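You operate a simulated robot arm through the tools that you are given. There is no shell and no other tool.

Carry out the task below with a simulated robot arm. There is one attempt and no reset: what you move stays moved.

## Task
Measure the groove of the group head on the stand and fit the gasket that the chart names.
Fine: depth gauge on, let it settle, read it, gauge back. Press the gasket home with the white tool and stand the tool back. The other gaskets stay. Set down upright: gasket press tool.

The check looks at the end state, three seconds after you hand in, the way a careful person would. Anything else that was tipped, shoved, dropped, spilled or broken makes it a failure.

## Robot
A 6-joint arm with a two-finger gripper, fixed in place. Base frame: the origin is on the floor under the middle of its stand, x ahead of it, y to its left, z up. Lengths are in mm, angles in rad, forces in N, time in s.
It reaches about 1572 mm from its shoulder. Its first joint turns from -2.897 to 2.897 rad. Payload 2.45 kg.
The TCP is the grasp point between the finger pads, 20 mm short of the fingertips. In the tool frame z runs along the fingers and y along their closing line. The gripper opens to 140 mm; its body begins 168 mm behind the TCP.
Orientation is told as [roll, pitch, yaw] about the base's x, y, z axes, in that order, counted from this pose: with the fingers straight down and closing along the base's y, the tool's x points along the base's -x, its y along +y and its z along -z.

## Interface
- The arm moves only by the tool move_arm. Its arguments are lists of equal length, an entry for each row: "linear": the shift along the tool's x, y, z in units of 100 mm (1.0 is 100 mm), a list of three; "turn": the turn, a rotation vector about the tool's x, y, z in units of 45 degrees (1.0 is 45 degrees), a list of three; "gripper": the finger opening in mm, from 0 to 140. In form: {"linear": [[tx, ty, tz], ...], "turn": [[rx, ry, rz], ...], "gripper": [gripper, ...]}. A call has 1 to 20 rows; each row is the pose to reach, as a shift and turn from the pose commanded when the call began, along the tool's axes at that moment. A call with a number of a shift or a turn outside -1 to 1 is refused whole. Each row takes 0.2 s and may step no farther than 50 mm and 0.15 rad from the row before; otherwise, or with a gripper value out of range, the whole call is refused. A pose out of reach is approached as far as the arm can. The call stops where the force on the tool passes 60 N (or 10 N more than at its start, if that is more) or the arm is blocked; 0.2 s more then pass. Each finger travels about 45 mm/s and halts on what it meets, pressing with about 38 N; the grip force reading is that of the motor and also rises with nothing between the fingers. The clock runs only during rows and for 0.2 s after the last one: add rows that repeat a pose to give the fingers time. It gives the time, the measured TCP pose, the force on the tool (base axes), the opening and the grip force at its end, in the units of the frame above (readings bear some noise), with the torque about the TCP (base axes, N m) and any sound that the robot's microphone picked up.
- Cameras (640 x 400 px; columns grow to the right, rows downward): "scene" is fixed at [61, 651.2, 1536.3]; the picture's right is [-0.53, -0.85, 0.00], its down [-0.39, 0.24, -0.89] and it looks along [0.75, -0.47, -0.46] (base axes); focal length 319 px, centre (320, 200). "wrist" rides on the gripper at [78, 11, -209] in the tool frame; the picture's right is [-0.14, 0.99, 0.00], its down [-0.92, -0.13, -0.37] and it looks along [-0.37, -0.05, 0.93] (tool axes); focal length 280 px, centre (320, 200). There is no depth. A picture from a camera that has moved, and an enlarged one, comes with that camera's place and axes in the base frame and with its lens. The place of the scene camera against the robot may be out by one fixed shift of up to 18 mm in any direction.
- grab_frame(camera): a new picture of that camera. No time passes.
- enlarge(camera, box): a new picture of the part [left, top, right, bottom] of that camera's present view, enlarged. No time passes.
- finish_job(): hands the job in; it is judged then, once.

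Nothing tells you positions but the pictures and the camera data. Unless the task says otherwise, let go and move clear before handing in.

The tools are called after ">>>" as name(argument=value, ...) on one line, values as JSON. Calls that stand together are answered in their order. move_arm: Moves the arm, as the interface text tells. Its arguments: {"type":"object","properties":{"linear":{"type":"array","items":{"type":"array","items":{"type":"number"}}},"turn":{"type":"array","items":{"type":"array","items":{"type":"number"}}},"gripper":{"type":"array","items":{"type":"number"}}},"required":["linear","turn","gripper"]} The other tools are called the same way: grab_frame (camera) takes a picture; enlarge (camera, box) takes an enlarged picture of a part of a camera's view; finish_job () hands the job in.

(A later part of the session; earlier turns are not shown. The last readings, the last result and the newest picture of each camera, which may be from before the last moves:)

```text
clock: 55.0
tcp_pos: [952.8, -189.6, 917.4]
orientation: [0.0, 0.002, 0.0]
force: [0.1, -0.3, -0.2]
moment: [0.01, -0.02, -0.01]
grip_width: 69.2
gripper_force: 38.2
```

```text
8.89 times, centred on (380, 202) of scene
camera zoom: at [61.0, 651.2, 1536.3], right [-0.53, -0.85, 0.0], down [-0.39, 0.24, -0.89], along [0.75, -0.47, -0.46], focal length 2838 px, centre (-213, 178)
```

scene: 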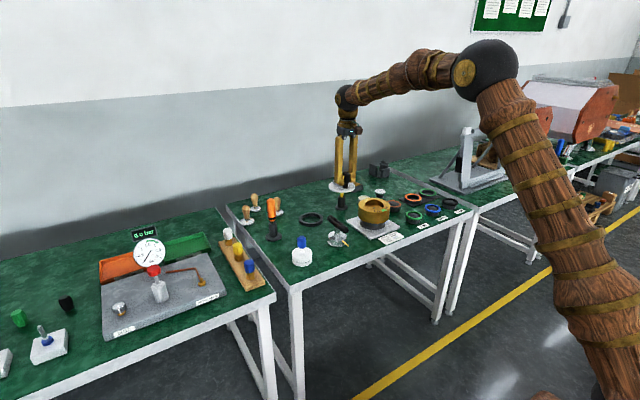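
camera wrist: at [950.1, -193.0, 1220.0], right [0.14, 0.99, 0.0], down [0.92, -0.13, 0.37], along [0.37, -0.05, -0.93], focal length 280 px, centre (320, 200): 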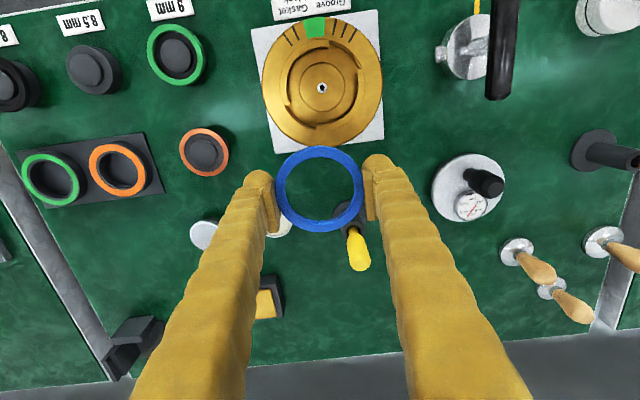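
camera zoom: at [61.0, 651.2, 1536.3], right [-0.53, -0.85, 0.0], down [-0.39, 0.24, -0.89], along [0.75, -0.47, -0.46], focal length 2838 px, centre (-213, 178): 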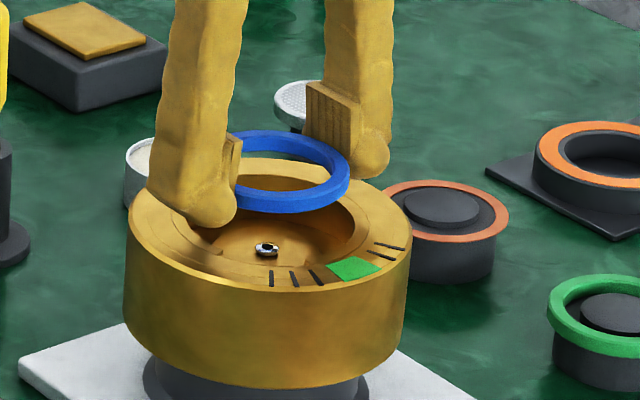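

The ring and head centre agree within 1 mm. I'll correct x slightly and lower a bit more, watching the force.

>>> move_arm(linear=[[0.007, 0.0, 0.02], [0.007, 0.0, 0.04], [0.007, 0.0, 0.06], [0.007, 0.0, 0.06], [0.007, 0.0, 0.06]], turn=[[0, 0, 0], [0, 0, 0], [0, 0, 0], [0, 0, 0], [0, 0, 0]], gripper=[64, 64, 64, 64, 64])

>>> enlarge(camera="wrist", box=[240, 120, 400, 240])

>>> enlarge(camera="scene", box=[350, 180, 410, 225])

```text
clock: 56.2
tcp_pos: [951.1, -190.0, 911.4]
orientation: [0.0, -0.001, -0.001]
force: [0.6, -0.4, 0.0]
moment: [-0.01, -0.01, -0.02]
grip_width: 69.1
gripper_force: 38.1
```

```text
3.33 times, centred on (320, 180) of wrist
camera zoom: at [873.1, -179.5, 1119.7], right [0.14, 0.99, 0.0], down [0.92, -0.13, 0.37], along [0.37, -0.05, -0.93], focal length 935 px, centre (320, 267)
```

zoom: 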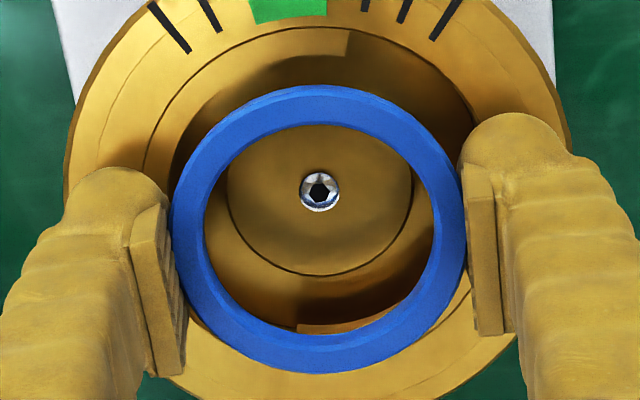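

```text
8.89 times, centred on (380, 202) of scene
camera zoom: at [61.0, 651.2, 1536.3], right [-0.53, -0.85, 0.0], down [-0.39, 0.24, -0.89], along [0.75, -0.47, -0.46], focal length 2838 px, centre (-213, 178)
```

zoom: 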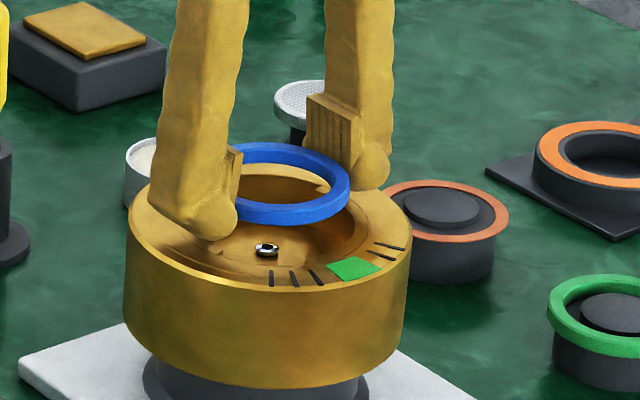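

>>> move_arm(linear=[[0.005, 0.003, 0.015], [0.005, 0.003, 0.03], [0.005, 0.003, 0.03]], turn=[[0, 0, 0], [0, 0, 0], [0, 0, 0]], gripper=[64, 64, 64])

>>> enlarge(camera="scene", box=[355, 190, 395, 220])

```text
clock: 57.0
tcp_pos: [950.8, -190.6, 908.2]
orientation: [-0.002, -0.001, 0.0]
force: [-0.3, 0.0, -0.4]
moment: [-0.03, -0.02, 0.0]
grip_width: 69.1
gripper_force: 37.7
```

```text
13.33 times, centred on (375, 205) of scene
camera zoom: at [61.0, 651.2, 1536.3], right [-0.53, -0.85, 0.0], down [-0.39, 0.24, -0.89], along [0.75, -0.47, -0.46], focal length 4257 px, centre (-413, 133)
```

zoom: 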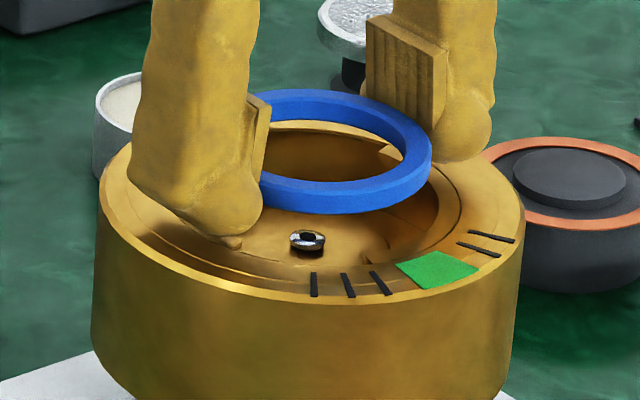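

The fingertips hover just above the rim and the ring is concentric with the boss. I'll release it now.

>>> move_arm(linear=[[0, 0, 0], [0, 0, 0], [0, 0, 0], [0, 0, 0], [0, 0, 0], [0, 0, 0], [0, 0, 0]], turn=[[0, 0, 0], [0, 0, 0], [0, 0, 0], [0, 0, 0], [0, 0, 0], [0, 0, 0], [0, 0, 0]], gripper=[69, 72, 76, 80, 84, 86, 86])

>>> enlarge(camera="wrist", box=[240, 120, 400, 240])

>>> enlarge(camera="scene", box=[355, 190, 395, 220])

```text
clock: 58.6
tcp_pos: [950.5, -190.7, 907.9]
orientation: [0.001, 0.0, 0.001]
force: [-0.4, -0.5, -0.4]
moment: [-0.01, -0.01, -0.03]
grip_width: 86.1
gripper_force: 0.0
```

```text
3.33 times, centred on (320, 180) of wrist
camera zoom: at [872.3, -179.1, 1116.9], right [0.14, 0.99, 0.0], down [0.92, -0.13, 0.37], along [0.37, -0.05, -0.93], focal length 935 px, centre (320, 267)
```

zoom: 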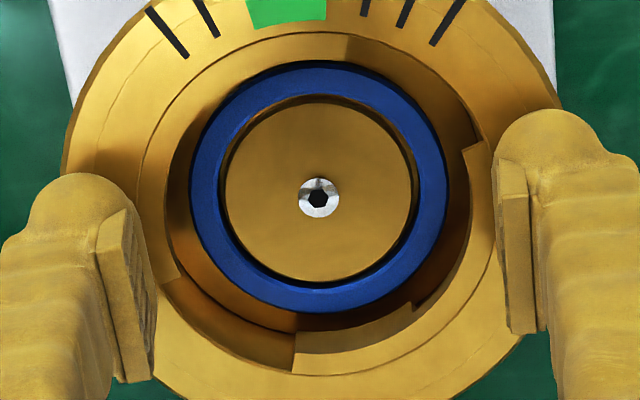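

```text
13.33 times, centred on (375, 205) of scene
camera zoom: at [61.0, 651.2, 1536.3], right [-0.53, -0.85, 0.0], down [-0.39, 0.24, -0.89], along [0.75, -0.47, -0.46], focal length 4257 px, centre (-413, 133)
```

zoom: 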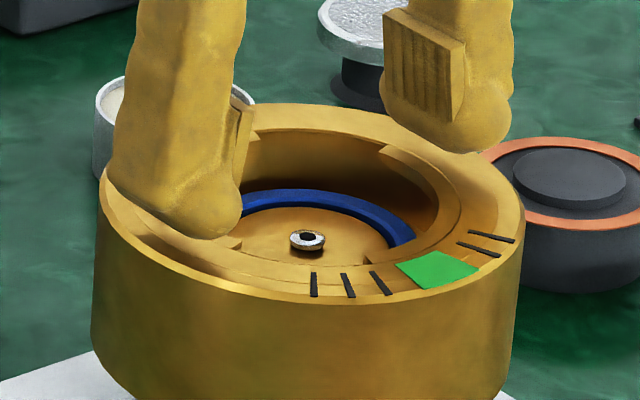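

The ring dropped over the boss and sits concentric in the groove. I'll rise and head to the white press tool near (911, 196).

>>> move_arm(linear=[[0, 0, -0.1], [0, 0, -0.4], [0, 0, -0.7], [0, 0, -1.0], [0, 0, -1.0]], turn=[[0, 0, 0], [0, 0, 0], [0, 0, 0], [0, 0, 0], [0, 0, 0]], gripper=[86, 86, 90, 90, 90])

>>> enlarge(camera="wrist", box=[240, 100, 400, 220])

>>> move_arm(linear=[[0.05, 0.35, 0], [0.1, 0.7, 0], [0.1, 1.0, 0]], turn=[[0, 0, 0], [0, 0, 0], [0, 0, 0]], gripper=[90, 90, 90])

>>> move_arm(linear=[[0.05, 0.35, 0], [0.1, 0.7, 0], [0.1, 1.0, 0]], turn=[[0, 0, 0], [0, 0, 0], [0, 0, 0]], gripper=[90, 90, 90])

>>> move_arm(linear=[[0.05, 0.35, 0], [0.1, 0.7, 0], [0.1, 1.0, 0]], turn=[[0, 0, 0], [0, 0, 0], [0, 0, 0]], gripper=[90, 90, 90])

>>> move_arm(linear=[[0.05, 0.35, 0], [0.1, 0.7, 0], [0.1, 0.86, 0], [0.1, 0.86, 0], [0.1, 0.86, 0]], turn=[[0, 0, 0], [0, 0, 0], [0, 0, 0], [0, 0, 0], [0, 0, 0]], gripper=[90, 90, 90, 90, 90])

>>> grab_frame(camera="wrist")

>>> enlarge(camera="wrist", box=[240, 100, 400, 200])

```text
clock: 59.8
tcp_pos: [950.9, -189.1, 1007.5]
orientation: [0.001, -0.001, -0.001]
force: [-0.2, 0.5, -0.1]
moment: [-0.03, 0.01, 0.01]
grip_width: 89.7
gripper_force: 0.1
```

```text
3.33 times, centred on (320, 160) of wrist
camera zoom: at [872.1, -178.5, 1215.9], right [0.14, 0.99, 0.0], down [0.92, -0.13, 0.37], along [0.37, -0.05, -0.93], focal length 935 px, centre (320, 333)
```

zoom: 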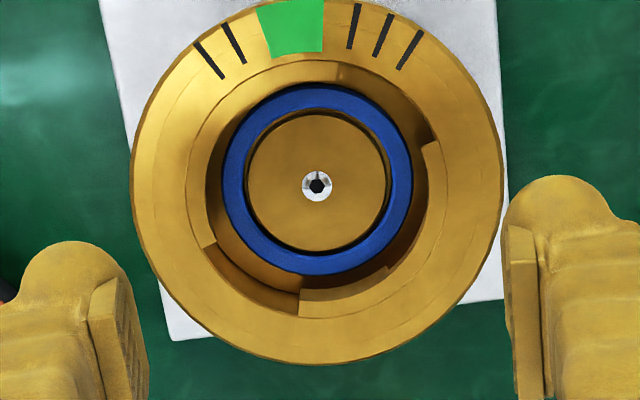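

```text
clock: 60.6
tcp_pos: [940.8, -89.7, 1009.1]
orientation: [-0.001, 0.002, 0.0]
force: [0.1, 0.8, 0.2]
moment: [0.02, 0.0, 0.01]
grip_width: 90.0
gripper_force: 0.1
```

```text
clock: 61.4
tcp_pos: [930.7, 11.3, 1006.6]
orientation: [0.001, -0.001, 0.0]
force: [0.0, 0.2, 0.2]
moment: [0.0, -0.01, -0.03]
grip_width: 89.9
gripper_force: 0.0
```

```text
clock: 62.2
tcp_pos: [921.4, 110.5, 1006.8]
orientation: [0.0, 0.002, -0.001]
force: [1.5, -0.1, 0.3]
moment: [0.01, 0.02, -0.03]
grip_width: 90.0
gripper_force: 0.2
```

```text
clock: 63.4
tcp_pos: [911.4, 196.9, 1006.7]
orientation: [-0.001, 0.001, -0.001]
force: [0.5, 0.0, 0.4]
moment: [-0.01, 0.0, 0.0]
grip_width: 90.2
gripper_force: 0.1
```

```text
taken
camera wrist: at [831.9, 208.3, 1215.1], right [0.14, 0.99, 0.0], down [0.92, -0.13, 0.37], along [0.37, -0.05, -0.93], focal length 280 px, centre (320, 200)
```

wrist: 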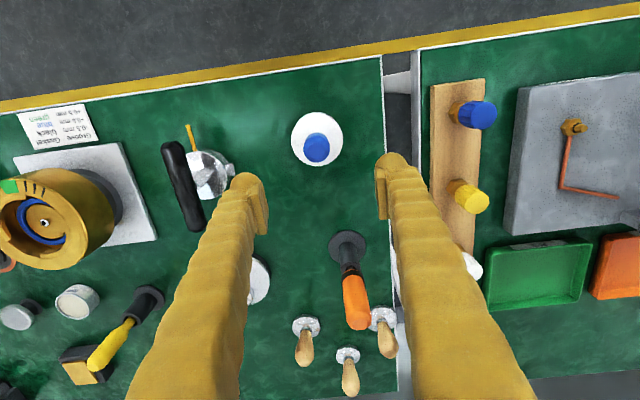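

```text
4.00 times, centred on (320, 150) of wrist
camera zoom: at [831.9, 208.3, 1215.1], right [0.14, 0.99, 0.0], down [0.92, -0.13, 0.37], along [0.37, -0.05, -0.93], focal length 1122 px, centre (320, 400)
```

zoom: 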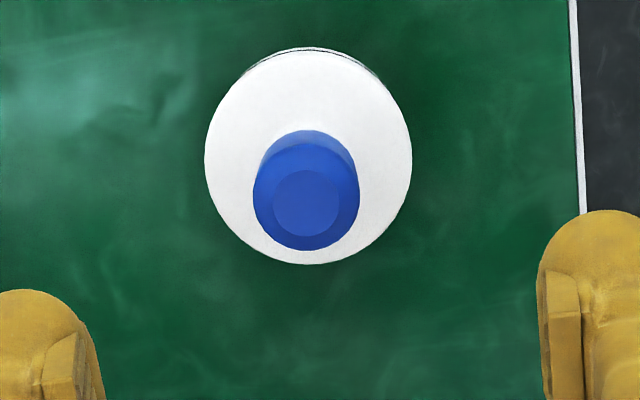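

The press tool's axis is near (900, 195), with the body top at about z 820 and the knob top at about z 883. I'll align over it and come down partway.

>>> move_arm(linear=[[0.1, -0.022, 0.2], [0.1, -0.022, 0.4], [0.1, -0.022, 0.6], [0.1, -0.022, 0.8], [0.1, -0.022, 0.8], [0.1, -0.022, 0.8], [0.1, -0.022, 0.8]], turn=[[0, 0, 0], [0, 0, 0], [0, 0, 0], [0, 0, 0], [0, 0, 0], [0, 0, 0], [0, 0, 0]], gripper=[85, 80, 75, 75, 75, 75, 75])

>>> enlarge(camera="wrist", box=[240, 120, 400, 220])

>>> enlarge(camera="scene", box=[260, 190, 340, 270])

```text
clock: 65.0
tcp_pos: [901.1, 193.9, 930.0]
orientation: [0.001, 0.0, 0.0]
force: [-0.4, 0.0, 0.4]
moment: [-0.05, 0.0, -0.01]
grip_width: 74.8
gripper_force: 0.1
```

```text
4.00 times, centred on (320, 170) of wrist
camera zoom: at [822.7, 204.8, 1137.8], right [0.14, 0.99, 0.0], down [0.92, -0.13, 0.37], along [0.37, -0.05, -0.93], focal length 1122 px, centre (320, 320)
```

zoom: 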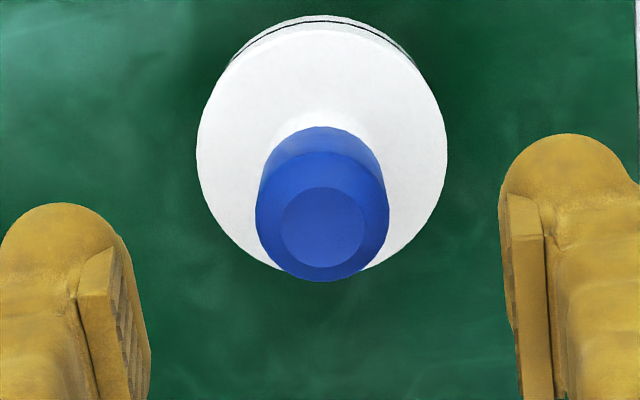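

```text
5.00 times, centred on (300, 230) of scene
camera zoom: at [61.0, 651.2, 1536.3], right [-0.53, -0.85, 0.0], down [-0.39, 0.24, -0.89], along [0.75, -0.47, -0.46], focal length 1596 px, centre (420, 50)
```

zoom: 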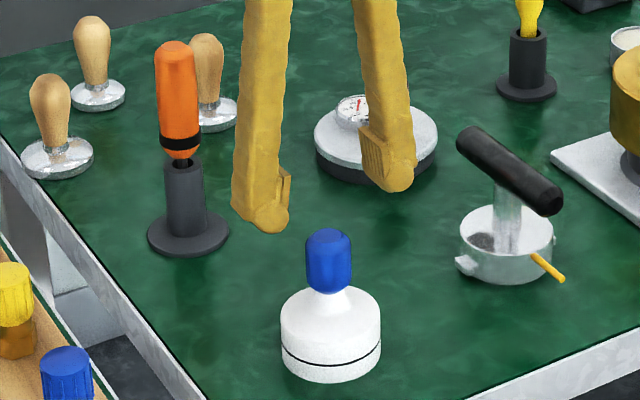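

The knob is aligned within about 1 mm, with its top near z 880. I'll descend to grip it at mid-height.

>>> move_arm(linear=[[0, 0.008, 0.2], [0, 0.008, 0.4], [0, 0.008, 0.58], [0, 0.008, 0.65], [0, 0.008, 0.65], [0, 0.008, 0.65]], turn=[[0, 0, 0], [0, 0, 0], [0, 0, 0], [0, 0, 0], [0, 0, 0], [0, 0, 0]], gripper=[75, 75, 75, 70, 60, 55])

>>> enlarge(camera="wrist", box=[240, 120, 400, 220])

>>> enlarge(camera="scene", box=[270, 210, 350, 270])

```text
clock: 66.4
tcp_pos: [900.6, 195.5, 862.5]
orientation: [-0.002, 0.0, -0.001]
force: [1.5, -0.5, 0.6]
moment: [0.0, -0.02, -0.01]
grip_width: 55.0
gripper_force: 0.0
```

```text
4.00 times, centred on (320, 170) of wrist
camera zoom: at [821.7, 206.0, 1071.1], right [0.14, 0.99, 0.0], down [0.92, -0.13, 0.37], along [0.37, -0.05, -0.93], focal length 1122 px, centre (320, 320)
```

zoom: 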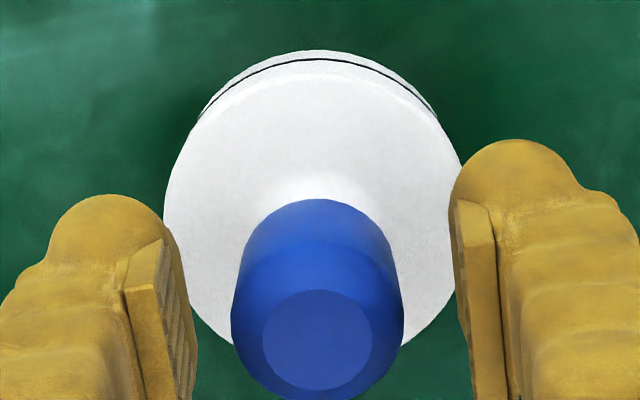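

```text
6.67 times, centred on (310, 240) of scene
camera zoom: at [61.0, 651.2, 1536.3], right [-0.53, -0.85, 0.0], down [-0.39, 0.24, -0.89], along [0.75, -0.47, -0.46], focal length 2129 px, centre (387, -67)
```

zoom: 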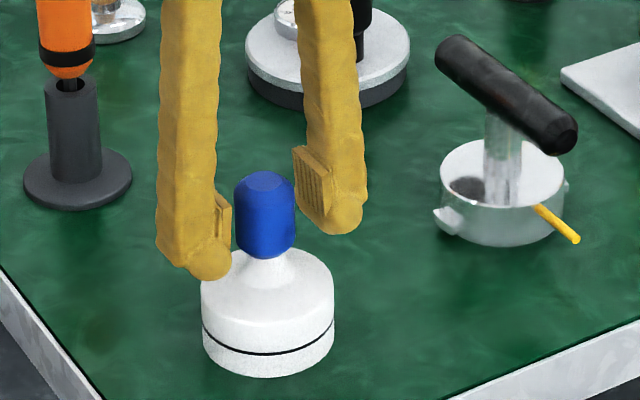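

>>> move_arm(linear=[[0, 0, 0], [0, 0, 0], [0, 0, 0], [0, 0, 0], [0, 0, 0]], turn=[[0, 0, 0], [0, 0, 0], [0, 0, 0], [0, 0, 0], [0, 0, 0]], gripper=[45, 35, 25, 20, 20])

>>> enlarge(camera="wrist", box=[240, 120, 400, 220])

```text
clock: 67.6
tcp_pos: [901.1, 195.7, 862.7]
orientation: [0.001, -0.002, -0.001]
force: [0.1, -0.7, 0.0]
moment: [-0.01, 0.0, 0.04]
grip_width: 30.3
gripper_force: 38.4
```

```text
4.00 times, centred on (320, 170) of wrist
camera zoom: at [821.8, 206.0, 1071.1], right [0.14, 0.99, 0.0], down [0.92, -0.13, 0.37], along [0.37, -0.05, -0.93], focal length 1122 px, centre (320, 320)
```

zoom: 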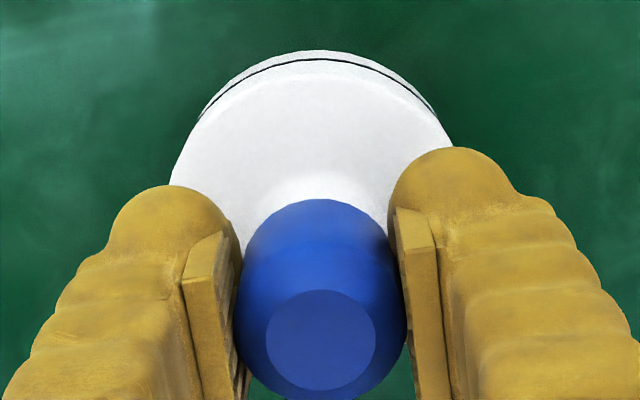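

The press tool is gripped at 30.3 mm. I'll lift it slowly and check.

>>> move_arm(linear=[[0, 0, -0.03], [0, 0, -0.08], [0, 0, -0.2], [0, 0, -0.4], [0, 0, -0.4]], turn=[[0, 0, 0], [0, 0, 0], [0, 0, 0], [0, 0, 0], [0, 0, 0]], gripper=[20, 20, 20, 20, 20])

>>> enlarge(camera="wrist", box=[240, 120, 400, 220])

>>> enlarge(camera="scene", box=[270, 200, 350, 270])

```text
clock: 68.8
tcp_pos: [902.5, 194.5, 903.6]
orientation: [-0.001, 0.0, -0.001]
force: [-0.6, 0.3, -1.0]
moment: [0.01, 0.0, 0.02]
grip_width: 30.0
gripper_force: 38.4
```

```text
4.00 times, centred on (320, 170) of wrist
camera zoom: at [823.0, 205.7, 1111.8], right [0.14, 0.99, 0.0], down [0.92, -0.13, 0.37], along [0.37, -0.05, -0.93], focal length 1122 px, centre (320, 320)
```

zoom: 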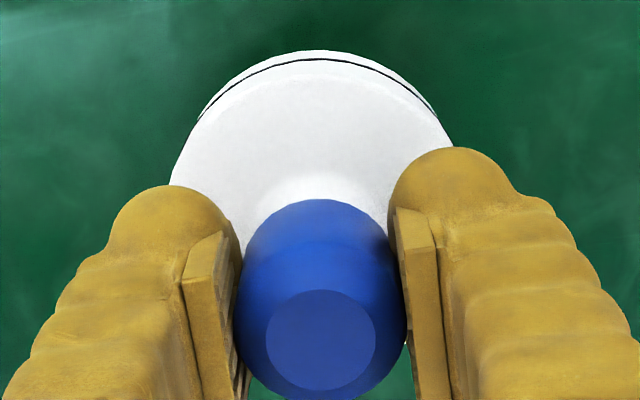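

```text
5.71 times, centred on (310, 235) of scene
camera zoom: at [61.0, 651.2, 1536.3], right [-0.53, -0.85, 0.0], down [-0.39, 0.24, -0.89], along [0.75, -0.47, -0.46], focal length 1825 px, centre (377, 0)
```

zoom: 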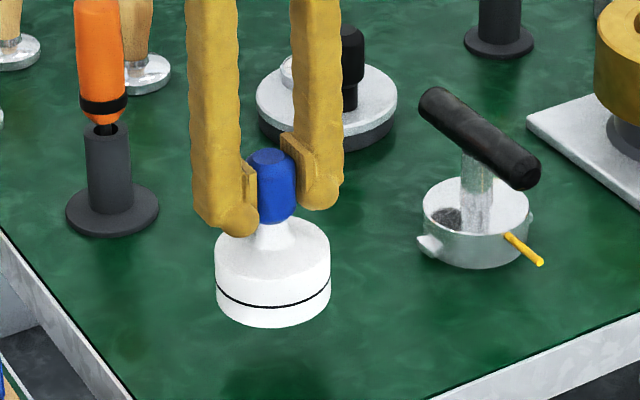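

The tool is lifted level. I'll raise it well clear and carry it over the head.

>>> move_arm(linear=[[0, 0, -0.3], [0, 0, -0.6], [0, 0, -1.0]], turn=[[0, 0, 0], [0, 0, 0], [0, 0, 0]], gripper=[20, 20, 20])

>>> move_arm(linear=[[-0.04, -0.3, -0.15], [-0.08, -0.65, -0.3], [-0.12, -1.0, -0.3]], turn=[[0, 0, 0], [0, 0, 0], [0, 0, 0]], gripper=[20, 20, 20])

>>> move_arm(linear=[[-0.04, -0.3, 0], [-0.08, -0.65, 0], [-0.12, -1.0, 0]], turn=[[0, 0, 0], [0, 0, 0], [0, 0, 0]], gripper=[20, 20, 20])

>>> move_arm(linear=[[-0.04, -0.3, 0], [-0.08, -0.65, 0], [-0.12, -1.0, 0]], turn=[[0, 0, 0], [0, 0, 0], [0, 0, 0]], gripper=[20, 20, 20])

>>> move_arm(linear=[[-0.04, -0.3, 0], [-0.08, -0.6, 0], [-0.14, -0.85, 0], [-0.14, -0.85, 0], [-0.14, -0.85, 0], [-0.14, -0.85, 0]], turn=[[0, 0, 0], [0, 0, 0], [0, 0, 0], [0, 0, 0], [0, 0, 0], [0, 0, 0]], gripper=[20, 20, 20, 20, 20, 20])

>>> grab_frame(camera="wrist")

>>> enlarge(camera="scene", box=[330, 150, 430, 230])

```text
clock: 69.6
tcp_pos: [899.1, 194.9, 1004.3]
orientation: [0.001, -0.001, 0.002]
force: [-0.1, 0.0, -1.9]
moment: [0.02, -0.04, 0.02]
grip_width: 30.0
gripper_force: 37.9
```

```text
clock: 70.4
tcp_pos: [912.1, 94.1, 1034.3]
orientation: [0.0, 0.0, 0.0]
force: [0.2, 0.3, -1.5]
moment: [0.02, 0.01, 0.01]
grip_width: 30.1
gripper_force: 38.1
```

```text
clock: 71.2
tcp_pos: [925.2, -5.5, 1033.1]
orientation: [0.001, -0.001, 0.001]
force: [0.7, -0.3, -2.1]
moment: [0.04, -0.01, 0.0]
grip_width: 30.2
gripper_force: 38.2
```

```text
clock: 72.0
tcp_pos: [938.4, -104.8, 1033.9]
orientation: [0.0, -0.001, 0.0]
force: [0.0, 0.4, -1.0]
moment: [-0.01, -0.02, 0.0]
grip_width: 30.1
gripper_force: 37.6
```

```text
clock: 73.4
tcp_pos: [951.2, -190.7, 1031.9]
orientation: [0.001, -0.002, -0.001]
force: [1.3, 0.8, -2.2]
moment: [-0.01, -0.01, -0.03]
grip_width: 30.0
gripper_force: 38.2
```

```text
taken
camera wrist: at [872.4, -179.8, 1241.2], right [0.14, 0.99, 0.0], down [0.92, -0.13, 0.37], along [0.37, -0.05, -0.93], focal length 280 px, centre (320, 200)
```

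wrist: 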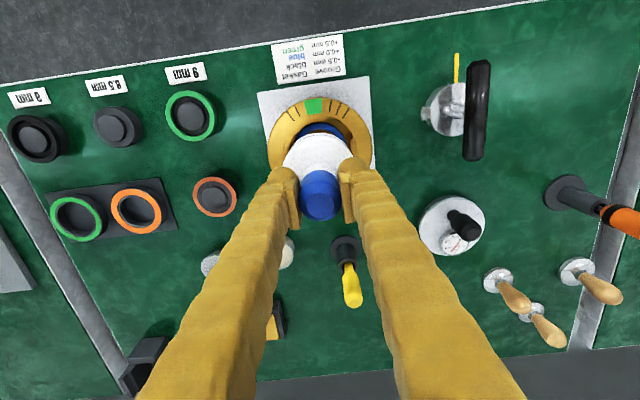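

```text
5.00 times, centred on (380, 190) of scene
camera zoom: at [61.0, 651.2, 1536.3], right [-0.53, -0.85, 0.0], down [-0.39, 0.24, -0.89], along [0.75, -0.47, -0.46], focal length 1596 px, centre (20, 250)
```

zoom: 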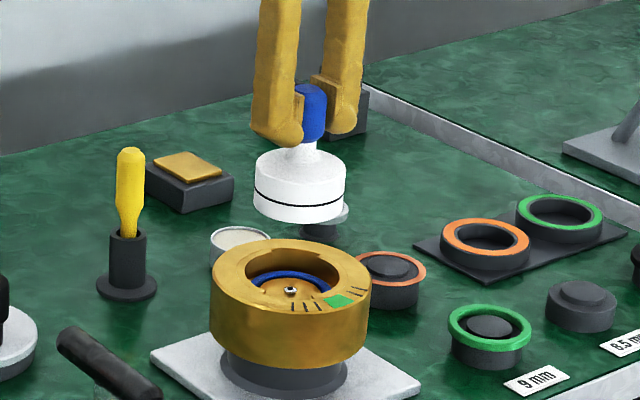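

>>> move_arm(linear=[[0, 0, 0.2], [0, 0, 0.4], [0, 0, 0.48], [0, 0, 0.48], [0, 0, 0.48], [0, 0, 0.48]], turn=[[0, 0, 0], [0, 0, 0], [0, 0, 0], [0, 0, 0], [0, 0, 0], [0, 0, 0]], gripper=[20, 20, 20, 20, 20, 20])

>>> enlarge(camera="wrist", box=[240, 100, 400, 220])

>>> enlarge(camera="scene", box=[345, 170, 415, 225])

```text
clock: 74.8
tcp_pos: [950.8, -191.0, 982.9]
orientation: [0.0, 0.0, 0.0]
force: [-0.2, -0.2, -1.6]
moment: [-0.02, 0.01, 0.0]
grip_width: 30.2
gripper_force: 37.8
```

```text
3.33 times, centred on (320, 160) of wrist
camera zoom: at [871.5, -180.0, 1192.5], right [0.14, 0.99, 0.0], down [0.92, -0.13, 0.37], along [0.37, -0.05, -0.93], focal length 935 px, centre (320, 333)
```

zoom: 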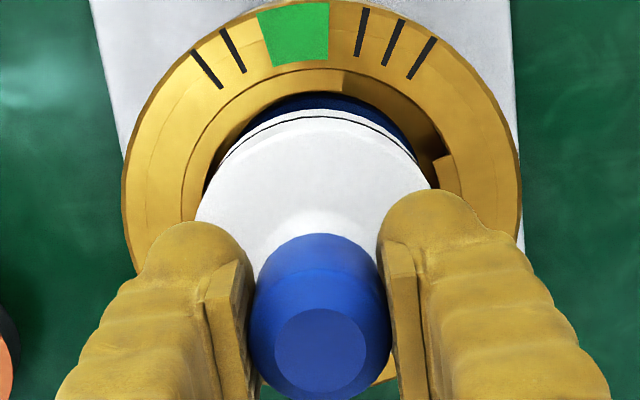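

```text
7.27 times, centred on (380, 198) of scene
camera zoom: at [61.0, 651.2, 1536.3], right [-0.53, -0.85, 0.0], down [-0.39, 0.24, -0.89], along [0.75, -0.47, -0.46], focal length 2322 px, centre (-116, 218)
```

zoom: 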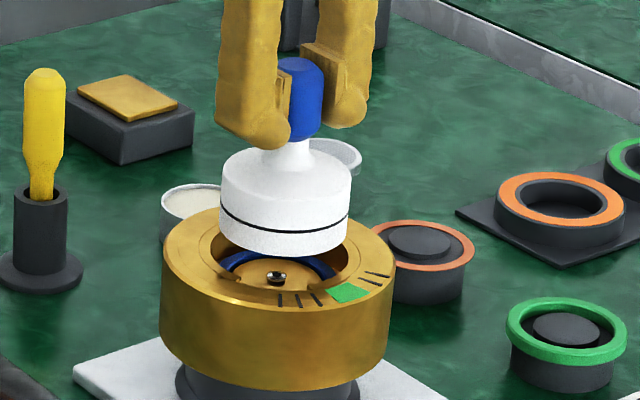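

Alignment is good within about 1 mm. I'll apply a small correction and lower the tool into the bore gradually.

>>> move_arm(linear=[[-0.006, 0.005, 0.06], [-0.006, 0.005, 0.12], [-0.006, 0.005, 0.18], [-0.006, 0.005, 0.2], [-0.006, 0.005, 0.2], [-0.006, 0.005, 0.2]], turn=[[0, 0, 0], [0, 0, 0], [0, 0, 0], [0, 0, 0], [0, 0, 0], [0, 0, 0]], gripper=[20, 20, 20, 20, 20, 20])

>>> enlarge(camera="wrist", box=[240, 100, 400, 220])

>>> enlarge(camera="scene", box=[350, 180, 410, 225])

```text
clock: 76.2
tcp_pos: [951.4, -189.2, 964.5]
orientation: [0.0, 0.0, 0.0]
force: [0.8, -0.1, -1.0]
moment: [0.01, 0.01, -0.02]
grip_width: 29.9
gripper_force: 38.3
```

```text
3.33 times, centred on (320, 160) of wrist
camera zoom: at [872.2, -179.1, 1172.8], right [0.14, 0.99, 0.0], down [0.92, -0.13, 0.37], along [0.37, -0.05, -0.93], focal length 935 px, centre (320, 333)
```

zoom: 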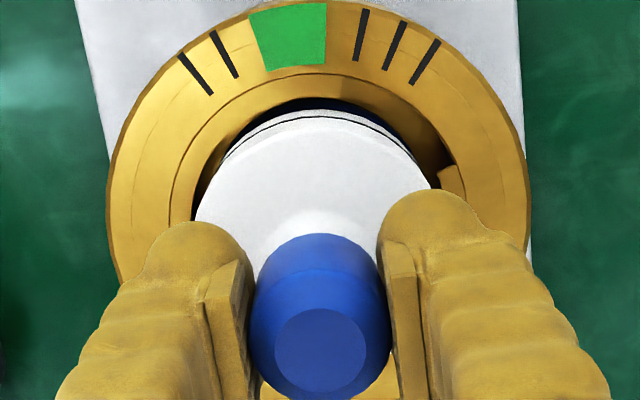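

```text
8.89 times, centred on (380, 202) of scene
camera zoom: at [61.0, 651.2, 1536.3], right [-0.53, -0.85, 0.0], down [-0.39, 0.24, -0.89], along [0.75, -0.47, -0.46], focal length 2838 px, centre (-213, 178)
```

zoom: 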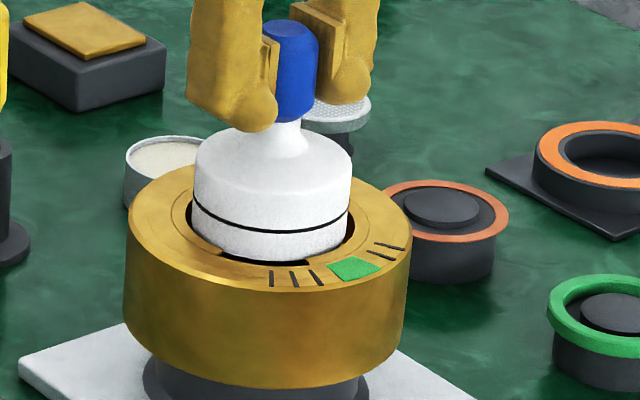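

>>> move_arm(linear=[[0, 0, 0.03], [0, 0, 0.06], [0, 0, 0.09], [0, 0, 0.09]], turn=[[0, 0, 0], [0, 0, 0], [0, 0, 0], [0, 0, 0]], gripper=[20, 20, 20, 20])

>>> enlarge(camera="scene", box=[350, 180, 410, 225])

```text
clock: 77.2
tcp_pos: [951.7, -191.4, 955.8]
orientation: [0.0, 0.002, 0.001]
force: [0.0, 0.1, -2.4]
moment: [-0.04, -0.02, -0.01]
grip_width: 30.1
gripper_force: 38.1
```

```text
8.89 times, centred on (380, 202) of scene
camera zoom: at [61.0, 651.2, 1536.3], right [-0.53, -0.85, 0.0], down [-0.39, 0.24, -0.89], along [0.75, -0.47, -0.46], focal length 2838 px, centre (-213, 178)
```

zoom: 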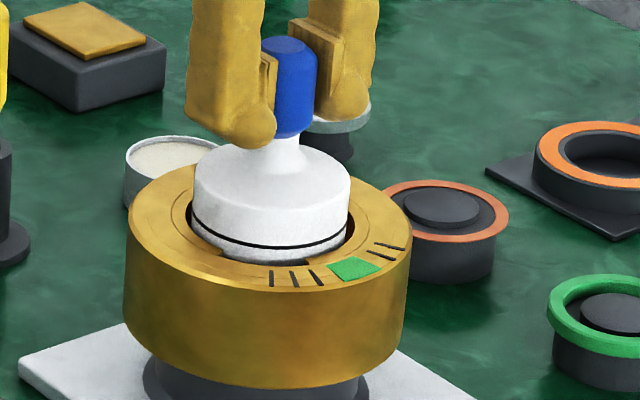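

>>> move_arm(linear=[[0, 0, 0.02], [0, 0, 0.04], [0, 0, 0.04]], turn=[[0, 0, 0], [0, 0, 0], [0, 0, 0]], gripper=[20, 20, 20])

```text
clock: 78.0
tcp_pos: [951.1, -190.4, 951.2]
orientation: [-0.002, 0.0, 0.0]
force: [-0.1, 0.5, -1.4]
moment: [-0.01, 0.04, 0.03]
grip_width: 30.1
gripper_force: 37.9
```

>>> move_arm(linear=[[0, 0, 0.015], [0, 0, 0.03], [0, 0, 0.03]], turn=[[0, 0, 0], [0, 0, 0], [0, 0, 0]], gripper=[20, 20, 20])

>>> enlarge(camera="scene", box=[355, 190, 395, 220])

```text
clock: 78.8
tcp_pos: [951.8, -188.8, 950.5]
orientation: [-0.001, -0.003, 0.001]
force: [1.7, -2.7, 33.3]
moment: [-0.04, -0.1, -0.05]
grip_width: 30.1
gripper_force: 38.0
```

```text
13.33 times, centred on (375, 205) of scene
camera zoom: at [61.0, 651.2, 1536.3], right [-0.53, -0.85, 0.0], down [-0.39, 0.24, -0.89], along [0.75, -0.47, -0.46], focal length 4257 px, centre (-413, 133)
```

zoom: 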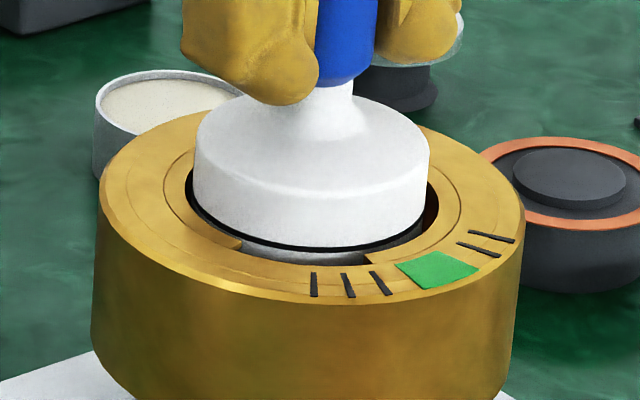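

Contact at 33 N with the tool square on the gasket. I'll press a bit further to seat it home.

>>> move_arm(linear=[[0, 0, 0.008], [0, 0, 0.015], [0, 0, 0.015], [0, 0, 0.015]], turn=[[0, 0, 0], [0, 0, 0], [0, 0, 0], [0, 0, 0]], gripper=[20, 20, 20, 20])

>>> enlarge(camera="scene", box=[355, 190, 395, 220])

>>> enlarge(camera="wrist", box=[240, 100, 400, 220])

```text
clock: 79.8
tcp_pos: [950.8, -188.9, 947.9]
orientation: [-0.002, -0.002, 0.001]
force: [3.8, -0.5, 33.2]
moment: [-0.02, -0.04, -0.04]
grip_width: 30.1
gripper_force: 38.6
```

```text
13.33 times, centred on (375, 205) of scene
camera zoom: at [61.0, 651.2, 1536.3], right [-0.53, -0.85, 0.0], down [-0.39, 0.24, -0.89], along [0.75, -0.47, -0.46], focal length 4257 px, centre (-413, 133)
```

zoom: 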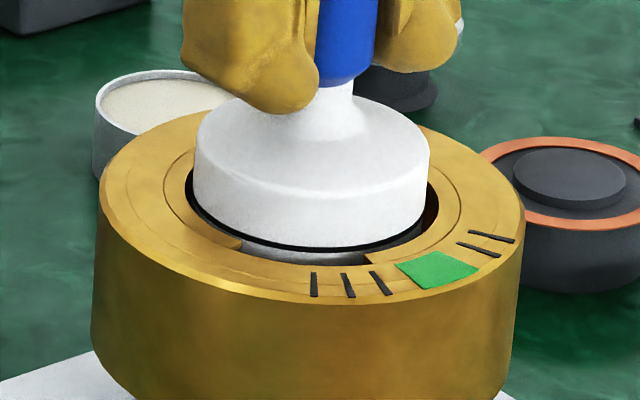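

```text
3.33 times, centred on (320, 160) of wrist
camera zoom: at [872.2, -178.9, 1156.0], right [0.14, 0.99, 0.0], down [0.92, -0.13, 0.37], along [0.37, -0.05, -0.93], focal length 935 px, centre (320, 333)
```

zoom: 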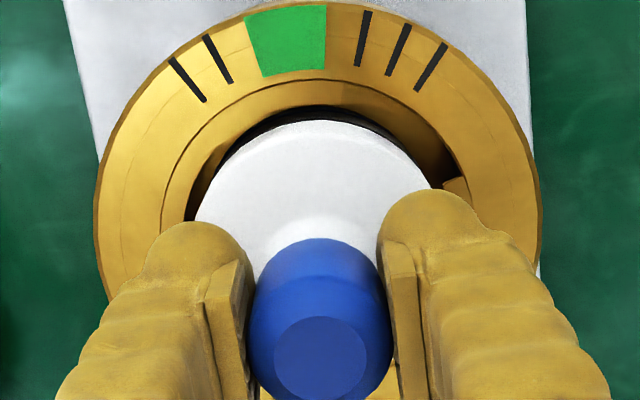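

At 33 N the fingers slipped about 3 mm down the knob, so friction limits the push. I'll re-grip lower so the fingertips can bear directly on the white body's shoulder. First I'll open the fingers.

>>> move_arm(linear=[[0, 0, -0.01], [0, 0, -0.015], [0, 0, -0.015], [0, 0, -0.015], [0, 0, -0.015]], turn=[[0, 0, 0], [0, 0, 0], [0, 0, 0], [0, 0, 0], [0, 0, 0]], gripper=[20, 20, 36, 48, 52])

>>> enlarge(camera="scene", box=[355, 180, 395, 220])

>>> enlarge(camera="wrist", box=[240, 100, 400, 220])

```text
clock: 81.0
tcp_pos: [952.0, -190.2, 948.1]
orientation: [-0.002, -0.002, -0.001]
force: [-0.3, 0.2, 1.0]
moment: [0.0, -0.02, -0.01]
grip_width: 52.2
gripper_force: 0.0
```

```text
10.00 times, centred on (375, 200) of scene
camera zoom: at [61.0, 651.2, 1536.3], right [-0.53, -0.85, 0.0], down [-0.39, 0.24, -0.89], along [0.75, -0.47, -0.46], focal length 3193 px, centre (-230, 200)
```

zoom: 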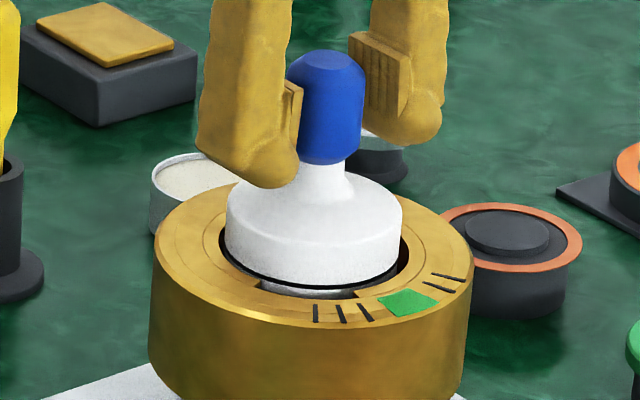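

```text
3.33 times, centred on (320, 160) of wrist
camera zoom: at [872.5, -178.8, 1156.8], right [0.14, 0.99, 0.0], down [0.92, -0.13, 0.37], along [0.37, -0.05, -0.93], focal length 935 px, centre (320, 333)
```

zoom: 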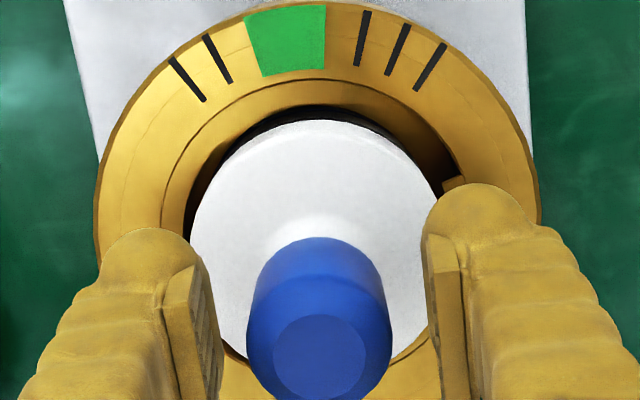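

>>> move_arm(linear=[[0, 0, 0.05], [0, 0, 0.1], [0, 0, 0.14], [0, 0, 0.14], [0, 0, 0.14]], turn=[[0, 0, 0], [0, 0, 0], [0, 0, 0], [0, 0, 0], [0, 0, 0]], gripper=[52, 52, 52, 52, 52])

>>> enlarge(camera="scene", box=[355, 180, 395, 220])

>>> enlarge(camera="wrist", box=[240, 100, 400, 220])

```text
clock: 82.2
tcp_pos: [951.0, -189.4, 935.1]
orientation: [0.0, 0.0, 0.0]
force: [0.9, 0.7, 0.6]
moment: [0.02, 0.0, 0.0]
grip_width: 51.9
gripper_force: 0.0
```

```text
10.00 times, centred on (375, 200) of scene
camera zoom: at [61.0, 651.2, 1536.3], right [-0.53, -0.85, 0.0], down [-0.39, 0.24, -0.89], along [0.75, -0.47, -0.46], focal length 3193 px, centre (-230, 200)
```

zoom: 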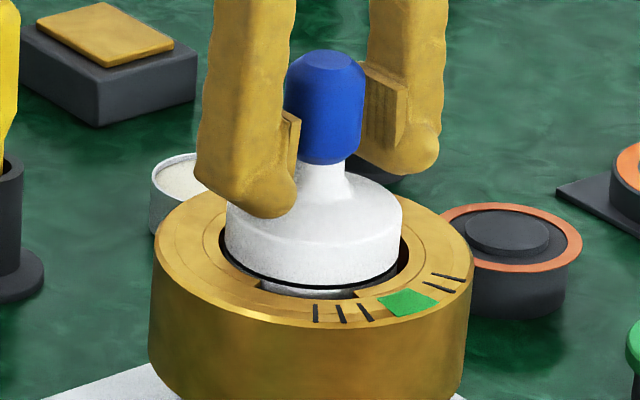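

```text
3.33 times, centred on (320, 160) of wrist
camera zoom: at [872.6, -179.0, 1142.9], right [0.14, 0.99, 0.0], down [0.92, -0.13, 0.37], along [0.37, -0.05, -0.93], focal length 935 px, centre (320, 333)
```

zoom: 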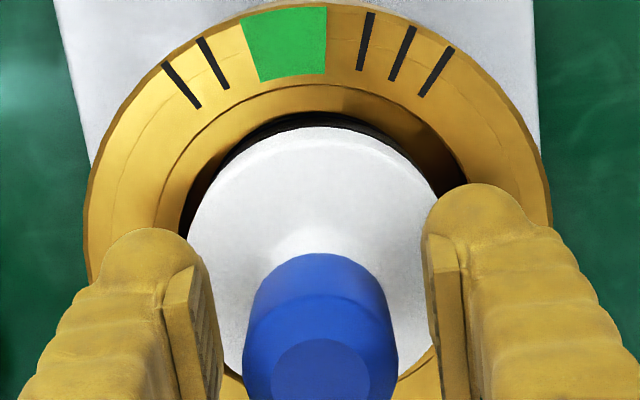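

The tool is free-standing and the fingertips are around z 914, near the body shoulder. I'll close the fingers to just off the knob and lower until the tips touch the shoulder.

>>> move_arm(linear=[[0, 0, 0], [0, 0, 0], [0, 0, 0], [0, 0, 0.02], [0, 0, 0.04], [0, 0, 0.04]], turn=[[0, 0, 0], [0, 0, 0], [0, 0, 0], [0, 0, 0], [0, 0, 0], [0, 0, 0]], gripper=[42, 36, 35, 35, 35, 35])

>>> enlarge(camera="scene", box=[355, 180, 395, 220])

>>> enlarge(camera="wrist", box=[240, 100, 400, 220])

```text
clock: 83.6
tcp_pos: [949.9, -190.4, 929.4]
orientation: [0.0, -0.001, -0.002]
force: [-0.3, 1.0, 0.1]
moment: [0.03, 0.04, 0.0]
grip_width: 35.0
gripper_force: 0.0
```

```text
10.00 times, centred on (375, 200) of scene
camera zoom: at [61.0, 651.2, 1536.3], right [-0.53, -0.85, 0.0], down [-0.39, 0.24, -0.89], along [0.75, -0.47, -0.46], focal length 3193 px, centre (-230, 200)
```

zoom: 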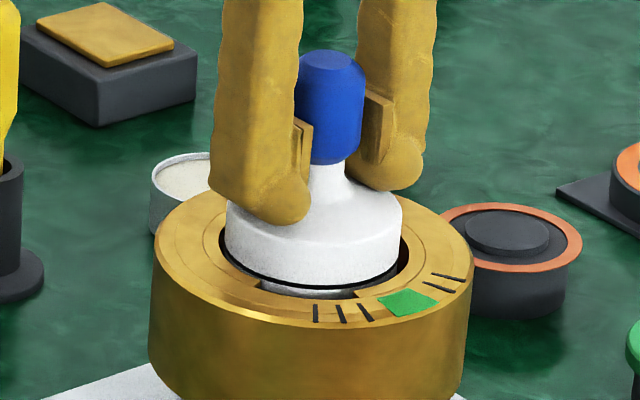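

```text
3.33 times, centred on (320, 160) of wrist
camera zoom: at [872.1, -178.5, 1138.2], right [0.14, 0.99, 0.0], down [0.92, -0.13, 0.37], along [0.37, -0.05, -0.93], focal length 935 px, centre (320, 333)
```

zoom: 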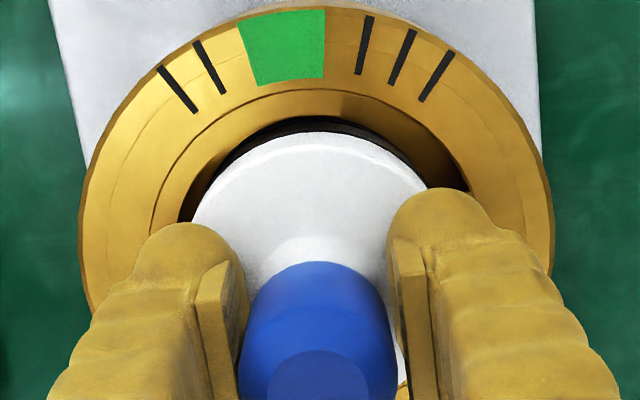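

>>> move_arm(linear=[[0, 0, 0.01], [0, 0, 0.02], [0, 0, 0.03], [0, 0, 0.03]], turn=[[0, 0, 0], [0, 0, 0], [0, 0, 0], [0, 0, 0]], gripper=[35, 35, 35, 35])

```text
clock: 84.6
tcp_pos: [952.2, -189.6, 926.9]
orientation: [0.0, 0.001, -0.001]
force: [0.0, -0.2, -0.1]
moment: [0.0, -0.01, 0.02]
grip_width: 34.8
gripper_force: 0.3
```

>>> move_arm(linear=[[0, 0, 0.01], [0, 0, 0.02], [0, 0, 0.03], [0, 0, 0.03]], turn=[[0, 0, 0], [0, 0, 0], [0, 0, 0], [0, 0, 0]], gripper=[35, 35, 35, 35])

>>> enlarge(camera="scene", box=[360, 185, 390, 215])

```text
clock: 85.6
tcp_pos: [951.5, -189.4, 926.3]
orientation: [0.0, -0.002, 0.0]
force: [-2.8, 6.6, 32.8]
moment: [0.21, 0.15, -0.04]
grip_width: 34.7
gripper_force: 0.0
```

```text
13.33 times, centred on (375, 200) of scene
camera zoom: at [61.0, 651.2, 1536.3], right [-0.53, -0.85, 0.0], down [-0.39, 0.24, -0.89], along [0.75, -0.47, -0.46], focal length 4257 px, centre (-413, 200)
```

zoom: 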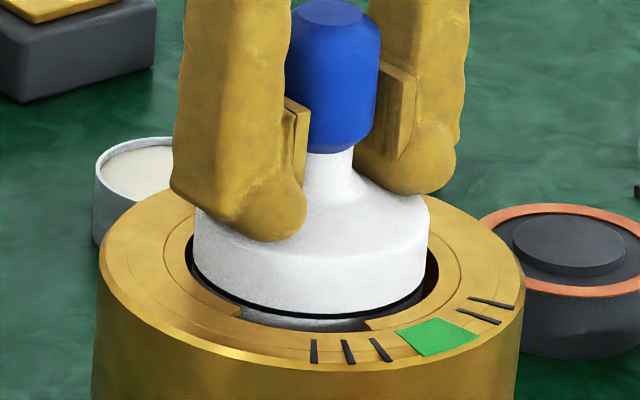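

The fingertips now bear on the shoulder at 33 N. I'll press further toward about 50 N.

>>> move_arm(linear=[[0, 0, 0.006], [0, 0, 0.012], [0, 0, 0.012], [0, 0, 0.012]], turn=[[0, 0, 0], [0, 0, 0], [0, 0, 0], [0, 0, 0]], gripper=[35, 35, 35, 35])

>>> enlarge(camera="scene", box=[360, 185, 390, 215])

```text
clock: 86.4
tcp_pos: [951.6, -188.6, 926.9]
orientation: [0.001, -0.003, -0.002]
force: [-5.3, 1.9, 15.2]
moment: [0.03, 0.11, 0.05]
grip_width: 35.2
gripper_force: 0.2
stopped in row 3: the force on the tool passed its limit at 62 N (the readings are from after the stop); the commanded pose is now the measured one
```

```text
13.33 times, centred on (375, 200) of scene
camera zoom: at [61.0, 651.2, 1536.3], right [-0.53, -0.85, 0.0], down [-0.39, 0.24, -0.89], along [0.75, -0.47, -0.46], focal length 4257 px, centre (-413, 200)
```

zoom: 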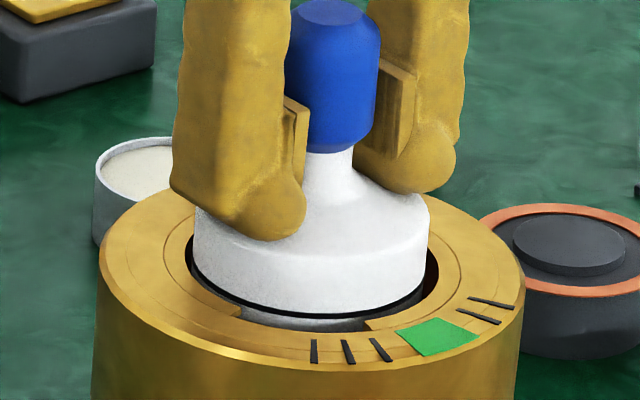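

62 N was reached with no further movement, so the gasket should be home. I'll re-grip the knob higher up, lift the tool out and inspect the gasket.

>>> move_arm(linear=[[0, 0, 0], [0, 0, -0.04], [0, 0, -0.1], [0, 0, -0.18], [0, 0, -0.18], [0, 0, -0.18]], turn=[[0, 0, 0], [0, 0, 0], [0, 0, 0], [0, 0, 0], [0, 0, 0], [0, 0, 0]], gripper=[42, 48, 48, 48, 48, 48])

>>> enlarge(camera="wrist", box=[240, 100, 400, 220])

>>> enlarge(camera="scene", box=[355, 180, 395, 220])

```text
clock: 87.8
tcp_pos: [950.6, -189.6, 943.0]
orientation: [-0.001, -0.002, 0.0]
force: [-0.4, -0.3, 0.5]
moment: [-0.01, -0.01, -0.01]
grip_width: 47.9
gripper_force: 0.0
```

```text
3.33 times, centred on (320, 160) of wrist
camera zoom: at [872.2, -179.0, 1151.2], right [0.14, 0.99, 0.0], down [0.92, -0.13, 0.37], along [0.37, -0.05, -0.93], focal length 935 px, centre (320, 333)
```

zoom: 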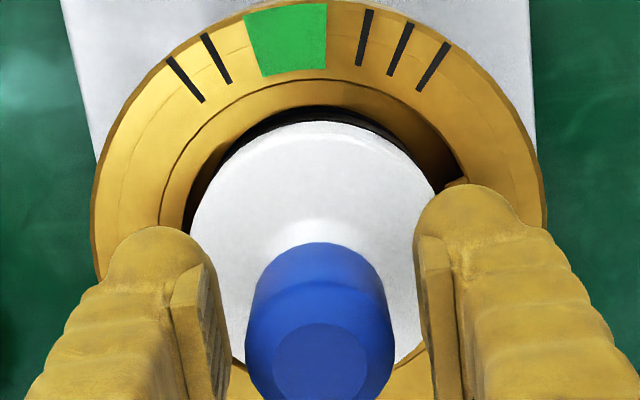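

```text
10.00 times, centred on (375, 200) of scene
camera zoom: at [61.0, 651.2, 1536.3], right [-0.53, -0.85, 0.0], down [-0.39, 0.24, -0.89], along [0.75, -0.47, -0.46], focal length 3193 px, centre (-230, 200)
```

zoom: 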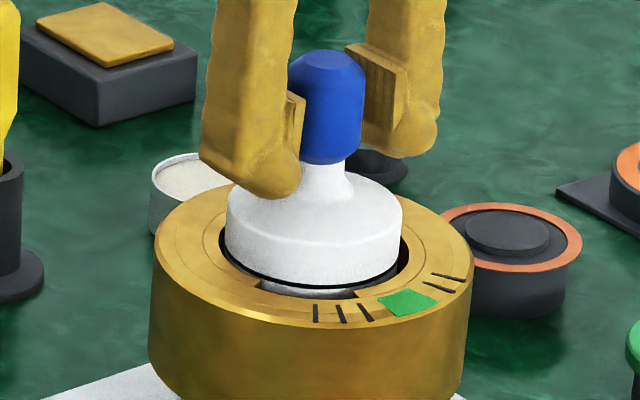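

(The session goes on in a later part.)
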